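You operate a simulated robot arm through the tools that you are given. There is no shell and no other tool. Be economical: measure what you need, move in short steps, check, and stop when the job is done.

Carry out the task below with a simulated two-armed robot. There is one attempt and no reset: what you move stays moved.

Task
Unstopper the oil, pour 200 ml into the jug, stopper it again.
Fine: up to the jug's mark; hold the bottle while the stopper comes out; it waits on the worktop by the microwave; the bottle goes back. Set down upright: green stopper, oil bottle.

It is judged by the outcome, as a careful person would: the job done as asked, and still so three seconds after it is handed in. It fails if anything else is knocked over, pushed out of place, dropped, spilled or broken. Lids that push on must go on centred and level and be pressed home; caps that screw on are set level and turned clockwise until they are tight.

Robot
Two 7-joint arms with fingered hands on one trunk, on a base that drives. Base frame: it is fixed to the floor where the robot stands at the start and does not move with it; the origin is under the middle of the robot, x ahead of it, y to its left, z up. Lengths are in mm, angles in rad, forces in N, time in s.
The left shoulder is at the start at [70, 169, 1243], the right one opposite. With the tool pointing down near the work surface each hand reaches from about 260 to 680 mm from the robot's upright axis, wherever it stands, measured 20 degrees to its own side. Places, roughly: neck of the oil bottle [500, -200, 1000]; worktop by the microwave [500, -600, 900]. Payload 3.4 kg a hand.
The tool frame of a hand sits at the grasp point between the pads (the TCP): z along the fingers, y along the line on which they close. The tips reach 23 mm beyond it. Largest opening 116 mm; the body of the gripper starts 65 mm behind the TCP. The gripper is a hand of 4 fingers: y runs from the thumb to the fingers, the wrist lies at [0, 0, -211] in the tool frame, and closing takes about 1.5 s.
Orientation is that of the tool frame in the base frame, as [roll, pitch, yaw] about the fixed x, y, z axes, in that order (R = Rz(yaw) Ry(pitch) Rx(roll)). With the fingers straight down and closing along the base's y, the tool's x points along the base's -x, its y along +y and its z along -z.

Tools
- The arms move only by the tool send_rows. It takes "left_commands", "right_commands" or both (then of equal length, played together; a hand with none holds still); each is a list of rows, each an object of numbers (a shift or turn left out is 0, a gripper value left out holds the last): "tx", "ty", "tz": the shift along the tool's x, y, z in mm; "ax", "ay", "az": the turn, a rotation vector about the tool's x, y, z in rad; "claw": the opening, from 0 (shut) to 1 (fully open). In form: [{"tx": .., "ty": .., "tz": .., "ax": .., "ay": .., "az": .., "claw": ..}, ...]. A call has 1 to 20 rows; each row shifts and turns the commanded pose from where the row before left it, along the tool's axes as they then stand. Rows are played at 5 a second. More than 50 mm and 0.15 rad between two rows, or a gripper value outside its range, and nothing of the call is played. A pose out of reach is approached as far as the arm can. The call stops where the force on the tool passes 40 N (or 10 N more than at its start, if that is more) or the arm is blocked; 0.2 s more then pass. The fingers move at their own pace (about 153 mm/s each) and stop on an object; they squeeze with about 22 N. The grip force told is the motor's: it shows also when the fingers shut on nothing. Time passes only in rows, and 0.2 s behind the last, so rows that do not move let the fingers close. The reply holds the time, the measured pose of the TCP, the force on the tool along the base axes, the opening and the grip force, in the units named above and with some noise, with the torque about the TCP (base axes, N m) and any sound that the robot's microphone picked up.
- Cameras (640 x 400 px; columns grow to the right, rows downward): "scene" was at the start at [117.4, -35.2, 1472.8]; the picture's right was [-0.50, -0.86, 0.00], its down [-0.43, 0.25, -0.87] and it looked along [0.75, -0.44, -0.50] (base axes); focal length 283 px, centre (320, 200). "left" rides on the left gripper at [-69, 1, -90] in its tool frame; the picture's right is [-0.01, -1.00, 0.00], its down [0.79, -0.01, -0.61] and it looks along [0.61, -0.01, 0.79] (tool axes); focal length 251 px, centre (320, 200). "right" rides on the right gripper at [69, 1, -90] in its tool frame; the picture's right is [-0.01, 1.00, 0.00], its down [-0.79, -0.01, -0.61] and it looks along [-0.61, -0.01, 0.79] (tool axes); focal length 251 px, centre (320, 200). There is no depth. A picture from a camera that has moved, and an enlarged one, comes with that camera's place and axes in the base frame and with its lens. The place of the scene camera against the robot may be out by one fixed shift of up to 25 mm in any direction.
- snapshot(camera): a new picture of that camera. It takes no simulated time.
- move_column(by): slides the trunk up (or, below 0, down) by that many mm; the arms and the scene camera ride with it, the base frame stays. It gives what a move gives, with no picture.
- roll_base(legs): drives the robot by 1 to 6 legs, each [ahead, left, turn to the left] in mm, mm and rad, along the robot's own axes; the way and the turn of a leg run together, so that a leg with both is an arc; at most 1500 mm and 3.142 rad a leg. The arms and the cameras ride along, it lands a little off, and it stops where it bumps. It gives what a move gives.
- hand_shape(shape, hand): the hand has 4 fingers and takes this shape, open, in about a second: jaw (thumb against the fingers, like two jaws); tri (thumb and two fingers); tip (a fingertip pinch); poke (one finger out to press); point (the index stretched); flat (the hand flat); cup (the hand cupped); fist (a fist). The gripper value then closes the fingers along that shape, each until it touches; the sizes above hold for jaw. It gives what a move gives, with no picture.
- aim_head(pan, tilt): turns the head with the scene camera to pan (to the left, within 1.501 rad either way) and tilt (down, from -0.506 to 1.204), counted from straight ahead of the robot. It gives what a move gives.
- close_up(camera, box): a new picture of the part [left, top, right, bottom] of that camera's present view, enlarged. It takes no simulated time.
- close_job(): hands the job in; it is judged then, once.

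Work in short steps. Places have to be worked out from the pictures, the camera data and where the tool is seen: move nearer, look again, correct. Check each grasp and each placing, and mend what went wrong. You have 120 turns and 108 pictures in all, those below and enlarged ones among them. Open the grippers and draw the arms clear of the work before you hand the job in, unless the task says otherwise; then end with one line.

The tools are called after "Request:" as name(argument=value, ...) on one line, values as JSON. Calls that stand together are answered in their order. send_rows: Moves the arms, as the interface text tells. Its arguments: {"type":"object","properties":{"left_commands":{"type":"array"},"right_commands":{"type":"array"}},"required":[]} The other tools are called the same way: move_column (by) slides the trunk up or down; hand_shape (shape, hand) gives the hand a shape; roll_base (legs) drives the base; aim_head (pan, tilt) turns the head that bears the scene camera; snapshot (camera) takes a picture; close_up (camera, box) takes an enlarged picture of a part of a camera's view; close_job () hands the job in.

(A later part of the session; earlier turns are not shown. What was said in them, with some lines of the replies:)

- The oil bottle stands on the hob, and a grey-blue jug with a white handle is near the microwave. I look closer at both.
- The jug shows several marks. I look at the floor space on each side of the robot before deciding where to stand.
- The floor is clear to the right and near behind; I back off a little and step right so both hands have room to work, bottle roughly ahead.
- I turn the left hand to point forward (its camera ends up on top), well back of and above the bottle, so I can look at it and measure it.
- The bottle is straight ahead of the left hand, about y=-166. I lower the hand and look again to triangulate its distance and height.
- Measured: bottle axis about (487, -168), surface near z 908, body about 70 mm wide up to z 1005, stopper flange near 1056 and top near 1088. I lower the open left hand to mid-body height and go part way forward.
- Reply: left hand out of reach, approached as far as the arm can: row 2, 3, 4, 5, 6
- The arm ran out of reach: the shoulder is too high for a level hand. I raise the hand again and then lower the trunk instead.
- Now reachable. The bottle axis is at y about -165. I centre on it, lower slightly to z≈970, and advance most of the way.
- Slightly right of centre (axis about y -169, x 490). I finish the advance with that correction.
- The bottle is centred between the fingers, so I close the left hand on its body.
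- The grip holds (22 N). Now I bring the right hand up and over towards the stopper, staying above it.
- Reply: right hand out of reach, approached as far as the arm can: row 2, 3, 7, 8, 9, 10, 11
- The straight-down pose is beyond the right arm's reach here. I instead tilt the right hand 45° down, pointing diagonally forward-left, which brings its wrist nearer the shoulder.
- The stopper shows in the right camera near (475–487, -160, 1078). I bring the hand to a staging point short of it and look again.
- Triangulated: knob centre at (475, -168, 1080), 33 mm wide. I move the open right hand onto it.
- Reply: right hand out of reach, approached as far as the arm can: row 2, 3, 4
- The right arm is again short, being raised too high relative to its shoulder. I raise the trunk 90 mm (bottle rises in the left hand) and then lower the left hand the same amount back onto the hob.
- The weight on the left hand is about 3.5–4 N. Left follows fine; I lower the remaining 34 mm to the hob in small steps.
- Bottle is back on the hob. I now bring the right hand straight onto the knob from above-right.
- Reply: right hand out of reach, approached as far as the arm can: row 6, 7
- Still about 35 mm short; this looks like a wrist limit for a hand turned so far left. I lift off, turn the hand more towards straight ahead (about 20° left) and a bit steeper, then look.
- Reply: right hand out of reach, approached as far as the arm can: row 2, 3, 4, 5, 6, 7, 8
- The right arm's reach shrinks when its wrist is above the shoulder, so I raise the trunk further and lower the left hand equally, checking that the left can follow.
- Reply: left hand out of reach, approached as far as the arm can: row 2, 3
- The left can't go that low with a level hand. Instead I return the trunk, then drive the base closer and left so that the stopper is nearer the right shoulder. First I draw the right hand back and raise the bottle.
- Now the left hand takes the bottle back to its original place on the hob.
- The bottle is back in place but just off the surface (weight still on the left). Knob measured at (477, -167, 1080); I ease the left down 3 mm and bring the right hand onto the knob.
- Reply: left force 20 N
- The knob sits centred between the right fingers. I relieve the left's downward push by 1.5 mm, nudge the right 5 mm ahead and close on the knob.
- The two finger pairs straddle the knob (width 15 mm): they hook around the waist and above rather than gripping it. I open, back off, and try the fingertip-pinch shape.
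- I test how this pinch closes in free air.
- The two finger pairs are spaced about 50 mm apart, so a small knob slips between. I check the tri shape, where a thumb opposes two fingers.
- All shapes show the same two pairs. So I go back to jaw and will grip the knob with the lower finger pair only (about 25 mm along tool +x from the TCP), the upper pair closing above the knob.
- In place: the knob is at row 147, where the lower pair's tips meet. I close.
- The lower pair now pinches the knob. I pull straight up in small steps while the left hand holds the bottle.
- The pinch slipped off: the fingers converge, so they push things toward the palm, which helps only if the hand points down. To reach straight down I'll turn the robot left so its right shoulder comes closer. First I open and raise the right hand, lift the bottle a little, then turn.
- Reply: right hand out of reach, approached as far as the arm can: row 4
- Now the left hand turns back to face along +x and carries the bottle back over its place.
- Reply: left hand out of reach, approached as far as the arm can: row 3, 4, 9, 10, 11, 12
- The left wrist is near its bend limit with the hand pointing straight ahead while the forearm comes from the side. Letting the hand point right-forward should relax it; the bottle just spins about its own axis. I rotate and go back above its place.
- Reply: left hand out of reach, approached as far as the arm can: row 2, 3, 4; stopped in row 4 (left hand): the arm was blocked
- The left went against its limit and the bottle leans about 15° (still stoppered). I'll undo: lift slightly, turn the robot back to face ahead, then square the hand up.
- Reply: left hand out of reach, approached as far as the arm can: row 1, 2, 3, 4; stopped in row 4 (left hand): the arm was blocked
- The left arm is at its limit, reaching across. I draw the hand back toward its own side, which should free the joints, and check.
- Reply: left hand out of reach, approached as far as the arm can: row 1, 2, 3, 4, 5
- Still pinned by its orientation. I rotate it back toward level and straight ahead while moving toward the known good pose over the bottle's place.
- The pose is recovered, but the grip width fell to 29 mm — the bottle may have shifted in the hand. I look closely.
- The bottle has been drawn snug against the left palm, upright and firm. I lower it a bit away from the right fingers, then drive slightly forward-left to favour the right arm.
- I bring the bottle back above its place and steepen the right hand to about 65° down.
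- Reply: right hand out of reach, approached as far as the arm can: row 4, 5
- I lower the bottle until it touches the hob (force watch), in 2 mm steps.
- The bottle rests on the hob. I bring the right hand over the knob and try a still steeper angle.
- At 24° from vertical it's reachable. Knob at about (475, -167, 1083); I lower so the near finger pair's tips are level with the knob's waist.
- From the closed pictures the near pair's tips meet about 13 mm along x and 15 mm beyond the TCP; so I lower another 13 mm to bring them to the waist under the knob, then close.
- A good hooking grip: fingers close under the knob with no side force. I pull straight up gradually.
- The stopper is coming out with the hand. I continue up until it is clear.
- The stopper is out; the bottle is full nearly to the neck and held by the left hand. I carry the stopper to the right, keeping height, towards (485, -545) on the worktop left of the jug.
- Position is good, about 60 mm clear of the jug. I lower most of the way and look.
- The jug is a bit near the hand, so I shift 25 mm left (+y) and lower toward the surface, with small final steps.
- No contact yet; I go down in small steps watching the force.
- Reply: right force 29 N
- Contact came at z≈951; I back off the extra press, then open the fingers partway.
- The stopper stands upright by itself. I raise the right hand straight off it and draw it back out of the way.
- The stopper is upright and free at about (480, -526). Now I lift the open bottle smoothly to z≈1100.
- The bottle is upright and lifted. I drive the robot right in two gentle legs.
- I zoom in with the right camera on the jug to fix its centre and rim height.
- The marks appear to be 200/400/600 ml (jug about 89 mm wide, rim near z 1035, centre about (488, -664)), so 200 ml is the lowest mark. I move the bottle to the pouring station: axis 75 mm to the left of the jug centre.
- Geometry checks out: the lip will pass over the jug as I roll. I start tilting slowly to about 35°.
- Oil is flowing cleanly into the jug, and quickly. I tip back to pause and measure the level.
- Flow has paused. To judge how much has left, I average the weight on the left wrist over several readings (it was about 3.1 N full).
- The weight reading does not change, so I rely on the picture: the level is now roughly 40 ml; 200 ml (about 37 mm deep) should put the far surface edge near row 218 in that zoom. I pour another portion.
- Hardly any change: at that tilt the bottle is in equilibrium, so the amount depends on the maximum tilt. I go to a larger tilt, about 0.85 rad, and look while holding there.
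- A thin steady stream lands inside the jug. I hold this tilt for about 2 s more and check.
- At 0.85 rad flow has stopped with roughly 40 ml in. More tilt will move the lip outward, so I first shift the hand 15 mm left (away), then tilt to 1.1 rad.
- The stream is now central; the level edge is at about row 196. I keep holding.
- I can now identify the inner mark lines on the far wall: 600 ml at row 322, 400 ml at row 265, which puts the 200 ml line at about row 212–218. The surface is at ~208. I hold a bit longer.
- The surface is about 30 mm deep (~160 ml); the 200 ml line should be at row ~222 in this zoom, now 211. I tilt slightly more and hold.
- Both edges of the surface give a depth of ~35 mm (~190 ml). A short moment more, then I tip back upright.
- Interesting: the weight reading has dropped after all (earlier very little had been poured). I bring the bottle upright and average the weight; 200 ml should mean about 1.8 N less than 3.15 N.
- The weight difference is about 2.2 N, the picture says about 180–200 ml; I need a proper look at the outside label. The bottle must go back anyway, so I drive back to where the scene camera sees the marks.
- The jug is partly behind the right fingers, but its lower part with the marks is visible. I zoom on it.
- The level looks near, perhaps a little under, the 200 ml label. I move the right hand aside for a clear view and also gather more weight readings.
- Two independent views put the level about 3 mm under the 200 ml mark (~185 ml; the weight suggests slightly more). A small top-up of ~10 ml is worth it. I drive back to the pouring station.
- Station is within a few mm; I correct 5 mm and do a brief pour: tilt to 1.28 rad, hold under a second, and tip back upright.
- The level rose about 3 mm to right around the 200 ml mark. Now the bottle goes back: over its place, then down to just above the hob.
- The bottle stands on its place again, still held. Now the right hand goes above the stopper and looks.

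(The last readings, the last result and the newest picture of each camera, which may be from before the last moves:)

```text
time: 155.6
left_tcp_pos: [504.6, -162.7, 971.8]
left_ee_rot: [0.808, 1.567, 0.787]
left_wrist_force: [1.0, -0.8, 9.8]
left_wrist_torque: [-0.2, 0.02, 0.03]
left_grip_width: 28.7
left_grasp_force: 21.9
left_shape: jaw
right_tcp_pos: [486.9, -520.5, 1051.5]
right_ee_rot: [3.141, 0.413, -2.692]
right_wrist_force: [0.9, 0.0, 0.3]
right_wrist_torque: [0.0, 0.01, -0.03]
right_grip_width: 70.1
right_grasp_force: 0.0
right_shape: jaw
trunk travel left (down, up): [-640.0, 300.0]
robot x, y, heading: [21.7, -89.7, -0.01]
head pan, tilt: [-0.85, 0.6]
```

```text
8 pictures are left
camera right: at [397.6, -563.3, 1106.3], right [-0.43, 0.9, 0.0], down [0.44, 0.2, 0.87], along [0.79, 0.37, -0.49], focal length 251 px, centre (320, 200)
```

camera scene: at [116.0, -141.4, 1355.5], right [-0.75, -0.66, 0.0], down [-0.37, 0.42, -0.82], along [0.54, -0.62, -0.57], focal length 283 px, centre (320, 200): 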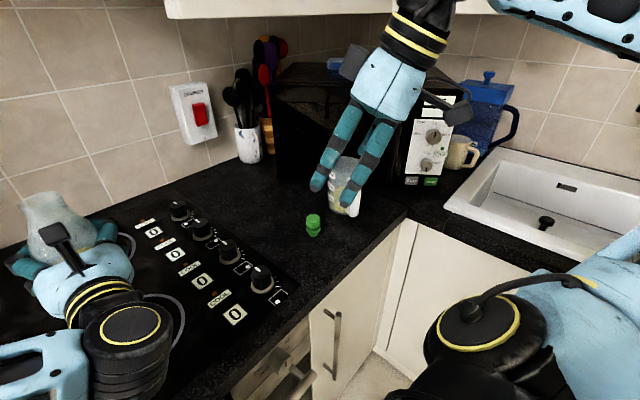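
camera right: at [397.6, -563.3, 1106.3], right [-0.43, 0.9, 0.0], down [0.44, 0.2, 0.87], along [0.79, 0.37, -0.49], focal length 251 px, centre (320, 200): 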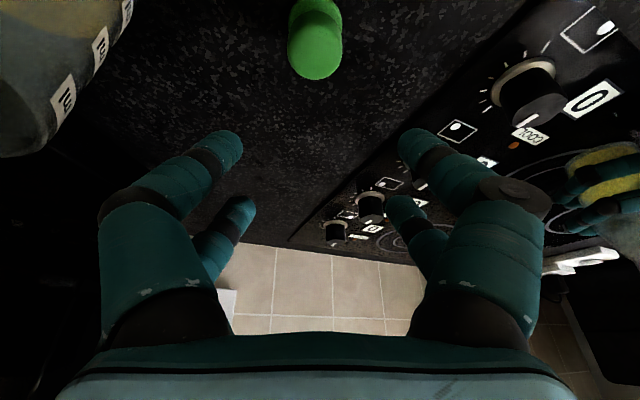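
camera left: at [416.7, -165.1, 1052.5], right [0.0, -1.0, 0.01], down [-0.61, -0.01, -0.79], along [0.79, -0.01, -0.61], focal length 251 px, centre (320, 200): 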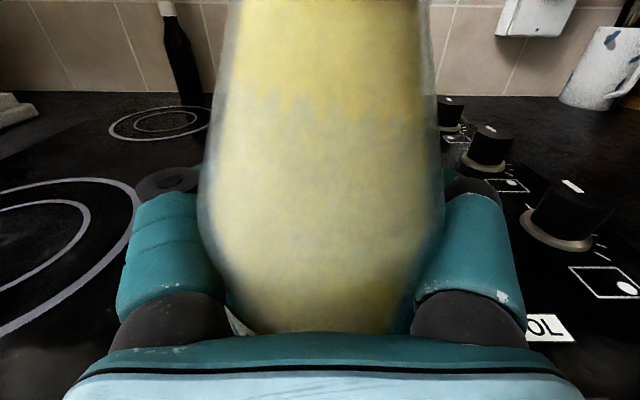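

The stopper is where expected, only 2 mm off laterally. I lower onto it and close under the knob.

Request:
send_rows(right_commands=[{"ty": -2, "tx": 8, "tz": 18.3}, {"tx": 8, "tz": 18.3}, {"tx": 8, "tz": 18.3}, {"tx": 8, "tz": 18.3}, {"tx": 6, "tz": 13.7}, {"tx": 2.4, "tz": 5.5}, {"claw": 0.4}, {"claw": 0.3}, {"claw": 0.2}, {"claw": 0.1}, {"claw": 0}, {"claw": 0}, {"claw": 0}, {"claw": 0}])

Request:
snapshot(camera="right")

```text
time: 158.6
left_tcp_pos: [504.4, -163.8, 972.9]
left_ee_rot: [0.964, 1.567, 0.943]
left_wrist_force: [1.3, 0.8, 8.5]
left_wrist_torque: [-0.24, 0.06, 0.02]
left_grip_width: 29.0
left_grasp_force: 21.7
left_shape: jaw
right_tcp_pos: [486.6, -524.6, 951.1]
right_ee_rot: [-3.142, 0.413, -2.693]
right_wrist_force: [0.1, 0.1, -0.4]
right_wrist_torque: [-0.02, -0.02, 0.03]
right_grip_width: 14.2
right_grasp_force: 22.5
right_shape: jaw
trunk travel left (down, up): [-640.0, 300.0]
robot x, y, heading: [18.0, -84.2, -0.006]
head pan, tilt: [-0.85, 0.6]
```

```text
7 pictures are left
camera right: at [397.4, -566.7, 1005.4], right [-0.43, 0.9, 0.0], down [0.44, 0.2, 0.87], along [0.79, 0.37, -0.49], focal length 251 px, centre (320, 200)
```

right: 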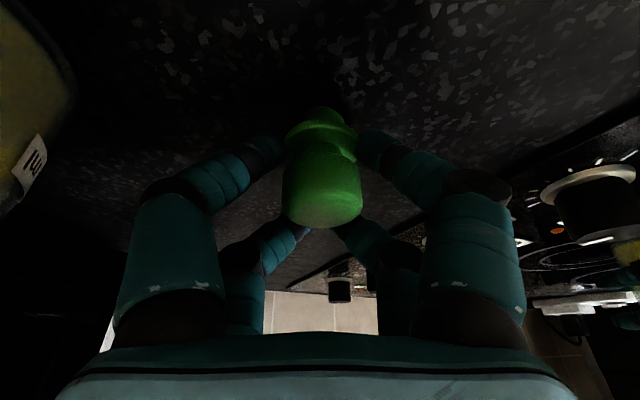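

The same firm hook as before. I lift the stopper and carry it over the bottle mouth.

Request:
send_rows(right_commands=[{"tx": -8, "tz": -18.3}, {"tx": -16, "tz": -36.6}, {"tx": -16, "tz": -36.6}, {"tx": -16, "tz": -36.6}, {"tx": -16, "tz": -36.6}, {"tx": -8, "tz": -18.3}, {"tx": -13.9, "ty": 33, "tz": 6.1}, {"tx": -13.9, "ty": 33, "tz": 6.1}, {"tx": -13.9, "ty": 33, "tz": 6.1}, {"tx": -13.9, "ty": 33, "tz": 6.1}, {"tx": -13.9, "ty": 33, "tz": 6.1}, {"tx": -13.9, "ty": 33, "tz": 6.1}, {"tx": -13.9, "ty": 33, "tz": 6.1}, {"tx": -13.9, "ty": 33, "tz": 6.1}, {"tx": -13.9, "ty": 33, "tz": 6.1}, {"tx": -13.9, "ty": 33, "tz": 6.1}, {}])

Request:
send_rows(right_commands=[{}])

Request:
send_rows(right_commands=[{}])

Request:
snapshot(camera="right")

```text
time: 162.2
left_tcp_pos: [505.9, -162.8, 972.6]
left_ee_rot: [0.998, 1.57, 0.977]
left_wrist_force: [-0.3, 0.6, 8.7]
left_wrist_torque: [-0.13, 0.07, -0.02]
left_grip_width: 28.9
left_grasp_force: 22.4
left_shape: jaw
right_tcp_pos: [479.8, -159.9, 1151.1]
right_ee_rot: [-3.141, 0.413, -2.694]
right_wrist_force: [-0.7, -0.1, -0.3]
right_wrist_torque: [-0.01, 0.0, 0.0]
right_grip_width: 13.9
right_grasp_force: 22.1
right_shape: jaw
trunk travel left (down, up): [-640.0, 300.0]
robot x, y, heading: [21.5, -86.9, -0.009]
head pan, tilt: [-0.85, 0.6]
```

```text
time: 162.6
left_tcp_pos: [504.2, -162.3, 971.7]
left_ee_rot: [0.984, 1.567, 0.96]
left_wrist_force: [0.2, 0.8, 7.6]
left_wrist_torque: [-0.18, 0.01, -0.02]
left_grip_width: 28.8
left_grasp_force: 21.7
left_shape: jaw
right_tcp_pos: [480.2, -159.7, 1151.2]
right_ee_rot: [3.14, 0.411, -2.696]
right_wrist_force: [-0.9, 0.2, -0.4]
right_wrist_torque: [-0.01, 0.02, -0.02]
right_grip_width: 14.1
right_grasp_force: 22.3
right_shape: jaw
trunk travel left (down, up): [-640.0, 300.0]
robot x, y, heading: [19.2, -89.2, -0.012]
head pan, tilt: [-0.85, 0.6]
```

```text
time: 163.0
left_tcp_pos: [504.8, -162.4, 971.8]
left_ee_rot: [0.974, 1.569, 0.952]
left_wrist_force: [0.9, -0.6, 8.7]
left_wrist_torque: [-0.13, 0.06, -0.03]
left_grip_width: 28.7
left_grasp_force: 21.8
left_shape: jaw
right_tcp_pos: [480.0, -160.1, 1151.9]
right_ee_rot: [-3.141, 0.412, -2.694]
right_wrist_force: [-0.2, 0.1, -0.8]
right_wrist_torque: [-0.03, 0.01, -0.01]
right_grip_width: 14.1
right_grasp_force: 22.3
right_shape: jaw
trunk travel left (down, up): [-640.0, 300.0]
robot x, y, heading: [23.9, -87.8, -0.002]
head pan, tilt: [-0.85, 0.6]
```

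```text
6 pictures are left
camera right: at [390.8, -202.4, 1206.9], right [-0.43, 0.9, 0.0], down [0.44, 0.2, 0.87], along [0.79, 0.37, -0.48], focal length 251 px, centre (320, 200)
```

right: 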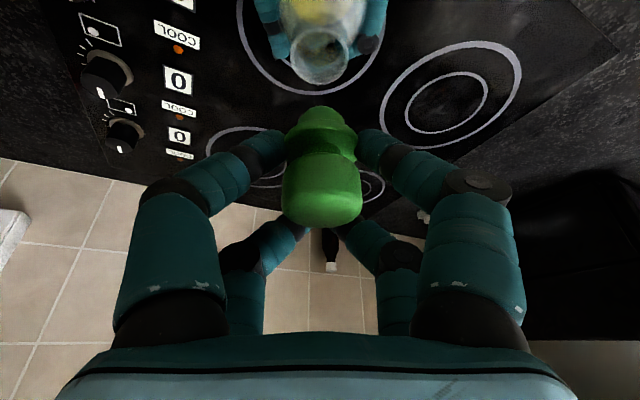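

Mouth and stopper nearly line up; I correct 1.4 mm sideways and lower to about 10 mm above entry, then zoom.

Request:
send_rows(right_commands=[{"ty": -1.4, "tx": 4, "tz": 9.2}, {"tx": 4, "tz": 9.2}, {"tx": 4, "tz": 9.2}, {"tx": 3.6, "tz": 8.2}])

Request:
close_up(camera="right", box=[260, 40, 380, 240])

```text
time: 164.0
left_tcp_pos: [505.2, -162.4, 971.1]
left_ee_rot: [0.979, 1.568, 0.954]
left_wrist_force: [0.5, 0.0, 8.6]
left_wrist_torque: [-0.19, 0.05, -0.03]
left_grip_width: 29.0
left_grasp_force: 21.8
left_shape: jaw
right_tcp_pos: [482.3, -161.0, 1109.9]
right_ee_rot: [3.141, 0.413, -2.694]
right_wrist_force: [0.2, 0.0, 0.5]
right_wrist_torque: [0.02, -0.02, -0.01]
right_grip_width: 14.3
right_grasp_force: 21.7
right_shape: jaw
trunk travel left (down, up): [-640.0, 300.0]
robot x, y, heading: [21.5, -88.1, -0.007]
head pan, tilt: [-0.85, 0.6]
```

```text
2.00 times, centred on (320, 140) of right
camera zoom: at [392.4, -203.6, 1165.7], right [-0.43, 0.9, 0.0], down [0.44, 0.2, 0.87], along [0.79, 0.37, -0.48], focal length 503 px, centre (320, 320)
```

zoom: 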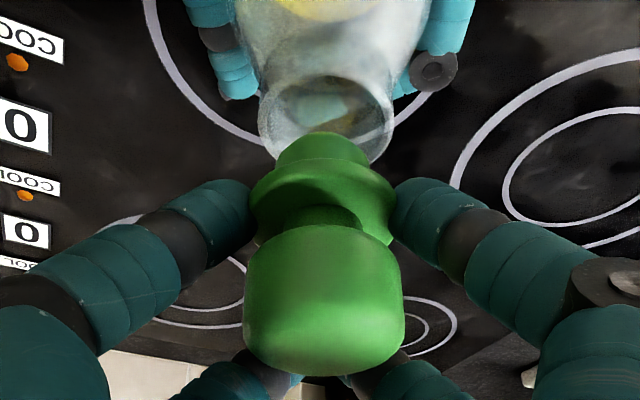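

Lateral centring is within about 1 mm; the height/depth relation agrees with where it came out. I lower slowly into the mouth, watching the forces.

Request:
send_rows(right_commands=[{"ty": 0.6, "tx": 1.2, "tz": 2.75}, {"tx": 1.2, "tz": 2.75}, {"tx": 1.2, "tz": 2.75}, {"tx": 0.8, "tz": 1.83}])

Request:
send_rows(right_commands=[{"tx": 0.8, "tz": 1.83}, {"tx": 0.8, "tz": 1.83}])

```text
time: 165.0
left_tcp_pos: [504.8, -162.2, 971.9]
left_ee_rot: [0.973, 1.567, 0.95]
left_wrist_force: [0.8, -0.1, 7.8]
left_wrist_torque: [-0.16, 0.04, 0.02]
left_grip_width: 28.9
left_grasp_force: 21.6
left_shape: jaw
right_tcp_pos: [481.2, -162.2, 1098.4]
right_ee_rot: [3.14, 0.411, -2.696]
right_wrist_force: [-0.7, -0.5, -0.8]
right_wrist_torque: [0.01, 0.02, 0.0]
right_grip_width: 14.1
right_grasp_force: 21.5
right_shape: jaw
trunk travel left (down, up): [-640.0, 300.0]
robot x, y, heading: [20.2, -90.0, -0.01]
head pan, tilt: [-0.85, 0.6]
```

```text
time: 165.6
left_tcp_pos: [505.5, -162.2, 972.2]
left_ee_rot: [0.968, 1.566, 0.946]
left_wrist_force: [0.4, 0.6, 7.8]
left_wrist_torque: [-0.2, 0.01, 0.03]
left_grip_width: 28.9
left_grasp_force: 22.1
left_shape: jaw
right_tcp_pos: [482.0, -161.3, 1096.2]
right_ee_rot: [3.141, 0.411, -2.693]
right_wrist_force: [-1.1, 0.1, -0.6]
right_wrist_torque: [0.0, 0.01, 0.03]
right_grip_width: 14.1
right_grasp_force: 22.0
right_shape: jaw
trunk travel left (down, up): [-640.0, 300.0]
robot x, y, heading: [20.2, -86.5, -0.011]
head pan, tilt: [-0.85, 0.6]
```

No contact force at 1096, where the plug should already be inside. One zoom to confirm.

Request:
close_up(camera="right", box=[260, 60, 380, 240])

```text
2.22 times, centred on (320, 150) of right
camera zoom: at [391.9, -203.1, 1150.6], right [-0.43, 0.9, 0.0], down [0.44, 0.2, 0.87], along [0.79, 0.37, -0.48], focal length 559 px, centre (320, 311)
```

zoom: 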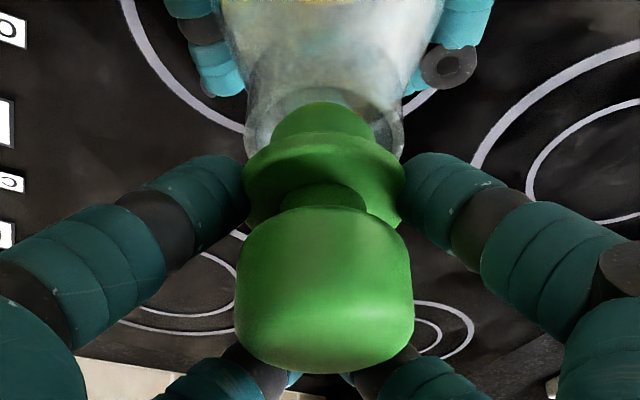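

The plug is centred in the mouth. I lower the rest in small steps until the flange seats.

Request:
send_rows(right_commands=[{"tx": 0.8, "tz": 1.83}, {"tx": 0.8, "tz": 1.83}, {"tx": 0.8, "tz": 1.83}, {"tx": 0.6, "tz": 1.4}])

Request:
send_rows(right_commands=[{"tx": 0.6, "tz": 1.4}, {"tx": 0.6, "tz": 1.4}])

Request:
send_rows(right_commands=[{"tx": 0.6, "tz": 1.4}, {"tx": 0.4, "tz": 0.9}])

```text
time: 166.6
left_tcp_pos: [505.1, -163.0, 972.1]
left_ee_rot: [0.97, 1.567, 0.947]
left_wrist_force: [-0.7, -0.9, 7.2]
left_wrist_torque: [-0.15, 0.0, 0.04]
left_grip_width: 29.1
left_grasp_force: 21.9
left_shape: jaw
right_tcp_pos: [480.4, -161.0, 1088.2]
right_ee_rot: [-3.141, 0.413, -2.692]
right_wrist_force: [0.7, 1.2, 0.3]
right_wrist_torque: [0.06, -0.07, 0.01]
right_grip_width: 14.3
right_grasp_force: 22.2
right_shape: jaw
trunk travel left (down, up): [-640.0, 300.0]
robot x, y, heading: [23.3, -90.2, -0.01]
head pan, tilt: [-0.85, 0.6]
```

```text
time: 167.2
left_tcp_pos: [505.6, -163.0, 971.9]
left_ee_rot: [0.967, 1.568, 0.945]
left_wrist_force: [-0.8, -0.7, 7.9]
left_wrist_torque: [-0.11, -0.03, 0.05]
left_grip_width: 29.2
left_grasp_force: 22.2
left_shape: jaw
right_tcp_pos: [480.6, -160.8, 1084.6]
right_ee_rot: [-3.141, 0.412, -2.692]
right_wrist_force: [0.0, 0.5, -1.3]
right_wrist_torque: [0.03, -0.05, -0.05]
right_grip_width: 13.9
right_grasp_force: 21.9
right_shape: jaw
trunk travel left (down, up): [-640.0, 300.0]
robot x, y, heading: [18.7, -86.2, -0.011]
head pan, tilt: [-0.85, 0.6]
```

```text
time: 167.8
left_tcp_pos: [503.1, -162.7, 972.1]
left_ee_rot: [0.982, 1.569, 0.959]
left_wrist_force: [-1.1, -0.5, 7.4]
left_wrist_torque: [-0.16, -0.06, 0.05]
left_grip_width: 29.0
left_grasp_force: 22.6
left_shape: jaw
right_tcp_pos: [480.5, -160.1, 1082.8]
right_ee_rot: [3.141, 0.412, -2.694]
right_wrist_force: [1.0, 0.2, -0.4]
right_wrist_torque: [0.0, -0.01, -0.03]
right_grip_width: 14.0
right_grasp_force: 21.8
right_shape: jaw
trunk travel left (down, up): [-640.0, 300.0]
robot x, y, heading: [22.9, -89.8, -0.008]
head pan, tilt: [-0.85, 0.6]
```

Not seated yet; I continue down in small steps.

Request:
send_rows(right_commands=[{"tx": 0.5, "tz": 1.1}, {"tx": 0.4, "tz": 0.9}])

Request:
send_rows(right_commands=[{"tx": 0.5, "tz": 1.1}, {"tx": 0.4, "tz": 0.9}])

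Request:
send_rows(right_commands=[{"tx": 0.4, "tz": 0.9}])

```text
time: 168.4
left_tcp_pos: [505.3, -162.7, 973.0]
left_ee_rot: [1.048, 1.568, 1.024]
left_wrist_force: [0.7, -2.7, 3.9]
left_wrist_torque: [-0.09, -0.21, 0.09]
left_grip_width: 28.8
left_grasp_force: 22.2
left_shape: jaw
right_tcp_pos: [479.1, -161.0, 1079.1]
right_ee_rot: [3.142, 0.413, -2.693]
right_wrist_force: [0.3, 1.4, 7.3]
right_wrist_torque: [0.05, 0.07, -0.03]
right_grip_width: 14.2
right_grasp_force: 22.0
right_shape: jaw
trunk travel left (down, up): [-640.0, 300.0]
robot x, y, heading: [23.4, -89.7, -0.008]
head pan, tilt: [-0.85, 0.6]
```

```text
time: 169.0
left_tcp_pos: [504.1, -162.1, 972.0]
left_ee_rot: [1.021, 1.567, 1.0]
left_wrist_force: [0.8, -1.7, -0.7]
left_wrist_torque: [-0.26, -0.36, 0.07]
left_grip_width: 29.0
left_grasp_force: 22.0
left_shape: jaw
right_tcp_pos: [480.2, -161.8, 1078.0]
right_ee_rot: [-3.141, 0.414, -2.694]
right_wrist_force: [1.0, 0.7, 15.8]
right_wrist_torque: [-0.1, 0.14, 0.0]
right_grip_width: 14.6
right_grasp_force: 22.0
right_shape: jaw
trunk travel left (down, up): [-640.0, 300.0]
robot x, y, heading: [25.6, -91.5, -0.009]
head pan, tilt: [-0.85, 0.6]
```

```text
time: 169.4
left_tcp_pos: [504.5, -162.4, 972.5]
left_ee_rot: [0.863, 1.566, 0.839]
left_wrist_force: [-2.5, -2.1, 2.1]
left_wrist_torque: [-0.1, -0.27, 0.06]
left_grip_width: 28.8
left_grasp_force: 21.9
left_shape: jaw
right_tcp_pos: [480.3, -161.0, 1076.3]
right_ee_rot: [-3.141, 0.411, -2.693]
right_wrist_force: [1.2, 2.2, 8.6]
right_wrist_torque: [0.07, 0.08, -0.03]
right_grip_width: 14.3
right_grasp_force: 22.0
right_shape: jaw
trunk travel left (down, up): [-640.0, 300.0]
robot x, y, heading: [23.2, -87.6, -0.01]
head pan, tilt: [-0.85, 0.6]
```

The plug is sliding in against friction. I keep pressing in 1 mm steps until it firmly stops.

Request:
send_rows(right_commands=[{"tx": 0.4, "tz": 0.9}, {"tx": 0.4, "tz": 0.9}])

Request:
send_rows(right_commands=[{"tx": 0.4, "tz": 0.9}, {"tx": 0.4, "tz": 0.9}])

Request:
close_up(camera="right", box=[260, 60, 380, 240])

```text
time: 170.0
left_tcp_pos: [504.5, -162.6, 972.4]
left_ee_rot: [0.981, 1.568, 0.959]
left_wrist_force: [0.5, -3.7, -1.8]
left_wrist_torque: [-0.17, -0.33, 0.16]
left_grip_width: 28.8
left_grasp_force: 21.9
left_shape: jaw
right_tcp_pos: [480.8, -160.4, 1075.1]
right_ee_rot: [-3.141, 0.414, -2.692]
right_wrist_force: [-0.6, 2.5, 14.7]
right_wrist_torque: [0.06, 0.19, -0.06]
right_grip_width: 14.3
right_grasp_force: 21.5
right_shape: jaw
trunk travel left (down, up): [-640.0, 300.0]
robot x, y, heading: [18.1, -88.0, -0.009]
head pan, tilt: [-0.85, 0.6]
```

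```text
time: 170.6
left_tcp_pos: [504.2, -162.3, 972.4]
left_ee_rot: [1.012, 1.567, 0.989]
left_wrist_force: [6.4, -5.0, -8.9]
left_wrist_torque: [-0.3, -0.49, 0.21]
left_grip_width: 29.0
left_grasp_force: 22.6
left_shape: jaw
right_tcp_pos: [479.2, -160.9, 1074.1]
right_ee_rot: [3.141, 0.417, -2.692]
right_wrist_force: [-3.2, 4.4, 28.1]
right_wrist_torque: [0.09, 0.48, -0.1]
right_grip_width: 14.9
right_grasp_force: 21.8
right_shape: jaw
trunk travel left (down, up): [-640.0, 300.0]
robot x, y, heading: [19.2, -86.5, -0.011]
head pan, tilt: [-0.85, 0.6]
```

```text
2.22 times, centred on (320, 150) of right
camera zoom: at [391.1, -202.7, 1129.1], right [-0.43, 0.9, 0.0], down [0.44, 0.2, 0.88], along [0.79, 0.37, -0.48], focal length 559 px, centre (320, 311)
```

zoom: 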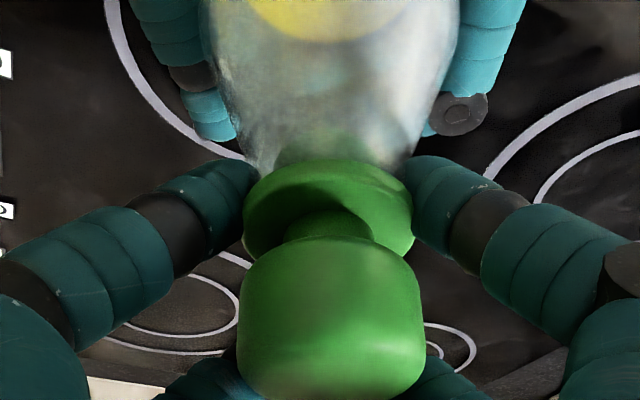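

Firm stop at 28 N with the flange down on the mouth. I relax, open, rise above the knob and close the fingers, to give a final press on the knob's top.

Request:
send_rows(right_commands=[{"tx": -0.5, "tz": -1.1}, {"claw": 0.2}, {"claw": 0.4}, {"claw": 0.6}, {"claw": 0.6}, {"tx": -8, "tz": -18.3}, {"tx": -8, "tz": -18.3}, {"tx": -8, "tz": -18.3}, {"claw": 0}, {"claw": 0}, {"claw": 0}, {"claw": 0}, {"claw": 0}])

Request:
close_up(camera="right", box=[240, 0, 400, 200])

```text
time: 173.4
left_tcp_pos: [504.7, -162.8, 971.2]
left_ee_rot: [0.988, 1.565, 0.97]
left_wrist_force: [1.7, -0.5, 7.8]
left_wrist_torque: [-0.22, 0.03, 0.03]
left_grip_width: 29.0
left_grasp_force: 22.4
left_shape: jaw
right_tcp_pos: [482.1, -160.1, 1134.7]
right_ee_rot: [-3.141, 0.414, -2.692]
right_wrist_force: [0.6, -0.5, 0.0]
right_wrist_torque: [0.02, -0.01, 0.0]
right_grip_width: 0.0
right_grasp_force: 22.1
right_shape: jaw
trunk travel left (down, up): [-640.0, 300.0]
robot x, y, heading: [21.4, -88.8, -0.01]
head pan, tilt: [-0.85, 0.6]
```

```text
2.00 times, centred on (320, 100) of right
camera zoom: at [392.8, -202.1, 1188.8], right [-0.43, 0.9, 0.0], down [0.44, 0.2, 0.87], along [0.79, 0.37, -0.49], focal length 503 px, centre (320, 400)
```

zoom: 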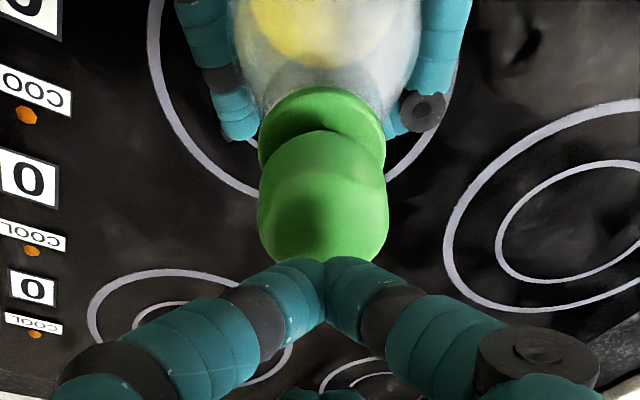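

The stopper sits centred and level. I press down on its top with the closed fingertips, watching force.

Request:
send_rows(right_commands=[{"tx": 1.6, "tz": 3.66}, {"tx": 1.6, "tz": 3.66}, {"tx": 1.2, "tz": 2.75}, {"tx": 0.8, "tz": 1.83}])

Request:
send_rows(right_commands=[{"tx": 0.8, "tz": 1.83}, {"tx": 0.4, "tz": 0.9}])

Request:
send_rows(right_commands=[{"tx": 0.8, "tz": 1.83}])

```text
time: 174.4
left_tcp_pos: [505.1, -162.8, 971.3]
left_ee_rot: [1.078, 1.567, 1.057]
left_wrist_force: [1.0, 1.0, 3.8]
left_wrist_torque: [-0.37, -0.17, 0.04]
left_grip_width: 28.9
left_grasp_force: 22.4
left_shape: jaw
right_tcp_pos: [481.9, -159.1, 1126.6]
right_ee_rot: [3.14, 0.426, -2.696]
right_wrist_force: [-0.6, 0.7, 12.4]
right_wrist_torque: [-0.02, 0.14, -0.02]
right_grip_width: 0.0
right_grasp_force: 22.1
right_shape: jaw
trunk travel left (down, up): [-640.0, 300.0]
robot x, y, heading: [18.8, -88.4, -0.01]
head pan, tilt: [-0.85, 0.6]
stopped in row 4 (right hand): the force on the tool passed its limit at 42 N (the readings are from after the stop); the commanded pose is now the measured one
```

```text
time: 175.0
left_tcp_pos: [504.5, -162.8, 971.5]
left_ee_rot: [1.197, 1.567, 1.176]
left_wrist_force: [-1.9, 0.3, 4.0]
left_wrist_torque: [-0.39, -0.12, -0.01]
left_grip_width: 28.5
left_grasp_force: 21.3
left_shape: jaw
right_tcp_pos: [480.8, -158.0, 1125.3]
right_ee_rot: [3.139, 0.435, -2.694]
right_wrist_force: [0.4, 0.7, 14.0]
right_wrist_torque: [-0.01, 0.14, -0.01]
right_grip_width: 0.1
right_grasp_force: 22.1
right_shape: jaw
trunk travel left (down, up): [-640.0, 300.0]
robot x, y, heading: [16.5, -86.7, -0.014]
head pan, tilt: [-0.85, 0.6]
stopped in row 2 (right hand): the force on the tool passed its limit at 41 N (the readings are from after the stop); the commanded pose is now the measured one
```

```text
time: 175.4
left_tcp_pos: [504.0, -161.7, 971.9]
left_ee_rot: [1.812, 1.568, 1.79]
left_wrist_force: [2.3, 0.1, -2.1]
left_wrist_torque: [-0.7, -0.4, 0.06]
left_grip_width: 28.5
left_grasp_force: 21.9
left_shape: jaw
right_tcp_pos: [480.0, -157.6, 1125.4]
right_ee_rot: [3.14, 0.436, -2.695]
right_wrist_force: [1.3, 0.1, 36.4]
right_wrist_torque: [-0.08, 0.35, -0.01]
right_grip_width: 0.1
right_grasp_force: 22.4
right_shape: jaw
trunk travel left (down, up): [-640.0, 300.0]
robot x, y, heading: [18.5, -88.6, -0.01]
head pan, tilt: [-0.85, 0.6]
```

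It withstood 40 N: pressed home. I raise the right hand clear and then ease the left hand's push.

Request:
send_rows(right_commands=[{"tx": -4, "tz": -9.2}, {"tx": -8, "tz": -18.3}, {"tx": -12, "tz": -27.5}, {"tx": -12, "tz": -27.5}, {"tx": 24, "ty": -20, "tz": -15}, {"tx": 24, "ty": -25, "tz": -15}, {"tx": 24, "ty": -25, "tz": -15}, {"tx": 24, "ty": -25, "tz": -15}, {"claw": 0.5}])

Request:
send_rows(left_commands=[{"tx": -0.6}, {}])

```text
time: 177.4
left_tcp_pos: [504.0, -161.7, 972.4]
left_ee_rot: [1.967, 1.567, 1.947]
left_wrist_force: [1.4, 0.0, 18.2]
left_wrist_torque: [-0.39, 0.09, 0.05]
left_grip_width: 28.3
left_grasp_force: 22.0
left_shape: jaw
right_tcp_pos: [420.1, -294.3, 1226.4]
right_ee_rot: [3.14, 0.43, -2.695]
right_wrist_force: [-0.9, -0.6, 1.1]
right_wrist_torque: [-0.03, 0.02, 0.0]
right_grip_width: 56.1
right_grasp_force: 0.0
right_shape: jaw
trunk travel left (down, up): [-640.0, 300.0]
robot x, y, heading: [19.0, -88.7, -0.007]
head pan, tilt: [-0.85, 0.6]
```

```text
time: 178.0
left_tcp_pos: [503.4, -162.8, 970.9]
left_ee_rot: [2.053, 1.568, 2.03]
left_wrist_force: [1.8, 0.7, 17.4]
left_wrist_torque: [-0.32, 0.1, 0.04]
left_grip_width: 28.4
left_grasp_force: 22.1
left_shape: jaw
right_tcp_pos: [420.1, -293.4, 1225.2]
right_ee_rot: [3.139, 0.429, -2.695]
right_wrist_force: [0.4, 0.3, 0.3]
right_wrist_torque: [-0.03, 0.0, -0.01]
right_grip_width: 57.6
right_grasp_force: 0.0
right_shape: jaw
trunk travel left (down, up): [-640.0, 300.0]
robot x, y, heading: [20.2, -88.7, -0.008]
head pan, tilt: [-0.85, 0.6]
```

I raise the left by another 1.5 mm to remove the push, then open it slowly.

Request:
send_rows(left_commands=[{"tx": -0.8}, {"tx": -0.7}, {}])

Request:
send_rows(left_commands=[{"claw": 0.27}, {"claw": 0.3}, {"claw": 0.35}, {"claw": 0.45}, {"claw": 0.6}, {"claw": 0.8}, {"claw": 1}, {}, {}])

Request:
snapshot(camera="left")

```text
time: 178.8
left_tcp_pos: [505.3, -162.5, 972.4]
left_ee_rot: [2.367, 1.565, 2.343]
left_wrist_force: [-1.7, -0.2, 2.9]
left_wrist_torque: [-0.05, 0.07, -0.02]
left_grip_width: 28.6
left_grasp_force: 22.2
left_shape: jaw
right_tcp_pos: [421.8, -294.8, 1224.9]
right_ee_rot: [3.137, 0.428, -2.695]
right_wrist_force: [-0.7, 0.9, -1.1]
right_wrist_torque: [0.01, 0.01, 0.02]
right_grip_width: 57.5
right_grasp_force: 0.1
right_shape: jaw
trunk travel left (down, up): [-640.0, 300.0]
robot x, y, heading: [21.8, -91.6, -0.006]
head pan, tilt: [-0.85, 0.6]
```

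```text
time: 180.8
left_tcp_pos: [506.9, -162.5, 972.4]
left_ee_rot: [2.331, 1.564, 2.309]
left_wrist_force: [-0.1, 0.0, 0.8]
left_wrist_torque: [0.02, 0.02, -0.05]
left_grip_width: 116.1
left_grasp_force: 0.1
left_shape: jaw
right_tcp_pos: [422.3, -293.9, 1225.4]
right_ee_rot: [3.139, 0.428, -2.695]
right_wrist_force: [-0.4, 0.7, -0.6]
right_wrist_torque: [-0.01, 0.0, 0.04]
right_grip_width: 57.2
right_grasp_force: 0.2
right_shape: jaw
trunk travel left (down, up): [-640.0, 300.0]
robot x, y, heading: [20.6, -90.6, -0.01]
head pan, tilt: [-0.85, 0.6]
```

```text
1 pictures are left
camera left: at [416.5, -161.1, 1039.4], right [-0.02, -1.0, 0.01], down [-0.61, 0.01, -0.79], along [0.79, -0.02, -0.61], focal length 251 px, centre (320, 200)
```

left: 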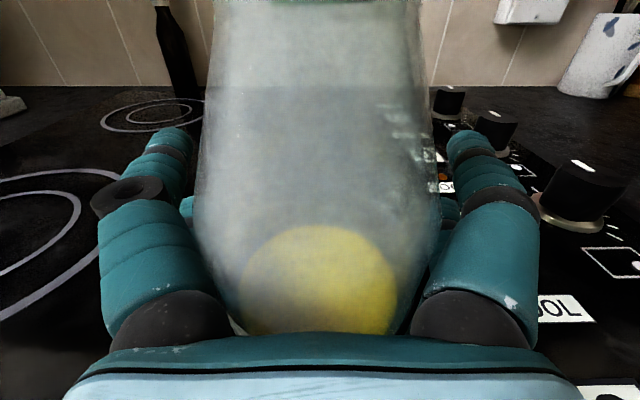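

The bottle stands free. I back the whole robot straight away, so the open hand withdraws without touching it.

Request:
roll_base(legs=[[-70, 0, 0], [-70, 0, 0]])

Request:
aim_head(pan=-0.35, tilt=0.5)

Request:
send_rows(left_commands=[{"tx": -30}, {"tx": -40}, {"tx": -40}, {"tx": -40}])

Request:
snapshot(camera="scene")

```text
time: 182.5
left_tcp_pos: [367.2, -161.9, 972.5]
left_ee_rot: [2.355, 1.566, 2.334]
left_wrist_force: [0.1, 0.3, 0.2]
left_wrist_torque: [0.03, 0.02, 0.01]
left_grip_width: 115.8
left_grasp_force: 0.0
left_shape: jaw
right_tcp_pos: [283.2, -292.1, 1224.9]
right_ee_rot: [3.138, 0.428, -2.694]
right_wrist_force: [-0.1, 0.4, 0.1]
right_wrist_torque: [0.03, 0.01, 0.0]
right_grip_width: 57.5
right_grasp_force: 0.1
right_shape: jaw
trunk travel left (down, up): [-640.0, 300.0]
robot x, y, heading: [-118.2, -88.9, -0.01]
head pan, tilt: [-0.85, 0.6]
```

```text
time: 183.4
left_tcp_pos: [367.9, -161.2, 971.9]
left_ee_rot: [2.411, 1.564, 2.388]
left_wrist_force: [-0.4, 0.0, 0.9]
left_wrist_torque: [-0.02, 0.02, -0.01]
left_grip_width: 116.0
left_grasp_force: 0.1
left_shape: jaw
right_tcp_pos: [282.8, -292.8, 1225.0]
right_ee_rot: [3.138, 0.429, -2.695]
right_wrist_force: [0.6, 0.4, 0.2]
right_wrist_torque: [0.0, 0.01, 0.0]
right_grip_width: 57.6
right_grasp_force: 0.1
right_shape: jaw
trunk travel left (down, up): [-640.0, 300.0]
robot x, y, heading: [-119.1, -82.0, -0.009]
head pan, tilt: [-0.351, 0.499]
```

```text
time: 184.4
left_tcp_pos: [364.4, -161.6, 1121.3]
left_ee_rot: [2.329, 1.565, 2.309]
left_wrist_force: [-0.2, -0.1, 0.2]
left_wrist_torque: [0.01, 0.02, 0.0]
left_grip_width: 115.9
left_grasp_force: 0.0
left_shape: jaw
right_tcp_pos: [282.4, -291.7, 1224.5]
right_ee_rot: [3.138, 0.429, -2.695]
right_wrist_force: [0.5, 0.0, 0.8]
right_wrist_torque: [-0.02, 0.0, 0.0]
right_grip_width: 57.5
right_grasp_force: 0.1
right_shape: jaw
trunk travel left (down, up): [-640.0, 300.0]
robot x, y, heading: [-121.0, -83.9, -0.006]
head pan, tilt: [-0.351, 0.499]
```

```text
0 pictures are left
camera scene: at [4.3, -109.3, 1364.7], right [-0.35, -0.94, 0.0], down [-0.45, 0.17, -0.88], along [0.82, -0.31, -0.48], focal length 283 px, centre (320, 200)
```

scene: 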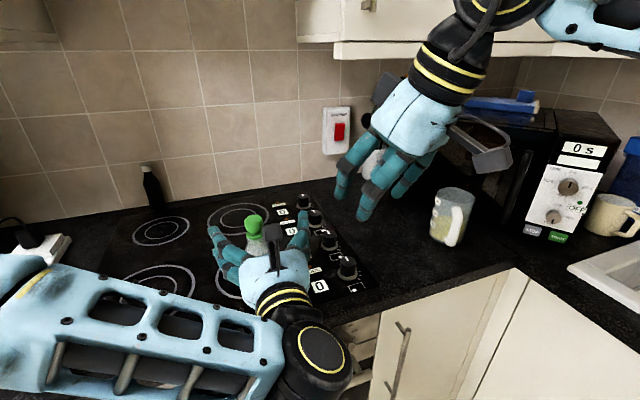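

The bottle stands upright and stoppered on its place, and the jug is undisturbed. I open the right hand fully and hand the job in.

Request:
send_rows(right_commands=[{"claw": 1}, {}, {}])

Request:
close_job()

```text
time: 185.2
left_tcp_pos: [366.8, -161.5, 1120.4]
left_ee_rot: [2.343, 1.566, 2.32]
left_wrist_force: [0.3, -0.4, -0.1]
left_wrist_torque: [0.0, 0.03, -0.03]
left_grip_width: 115.7
left_grasp_force: 0.0
left_shape: jaw
right_tcp_pos: [282.3, -293.3, 1223.9]
right_ee_rot: [3.138, 0.429, -2.695]
right_wrist_force: [-0.2, 0.7, 0.0]
right_wrist_torque: [-0.02, 0.01, 0.0]
right_grip_width: 116.2
right_grasp_force: 0.0
right_shape: jaw
trunk travel left (down, up): [-640.0, 300.0]
robot x, y, heading: [-122.9, -89.7, -0.012]
head pan, tilt: [-0.351, 0.499]
```

```text
The job is handed in.
```

The oil is poured to about the jug's 200 ml mark (read from the pictures; the change in bottle weight suggested slightly more), and the re-stoppered bottle stands upright in its place on the hob, with nothing seen spilled or knocked over.
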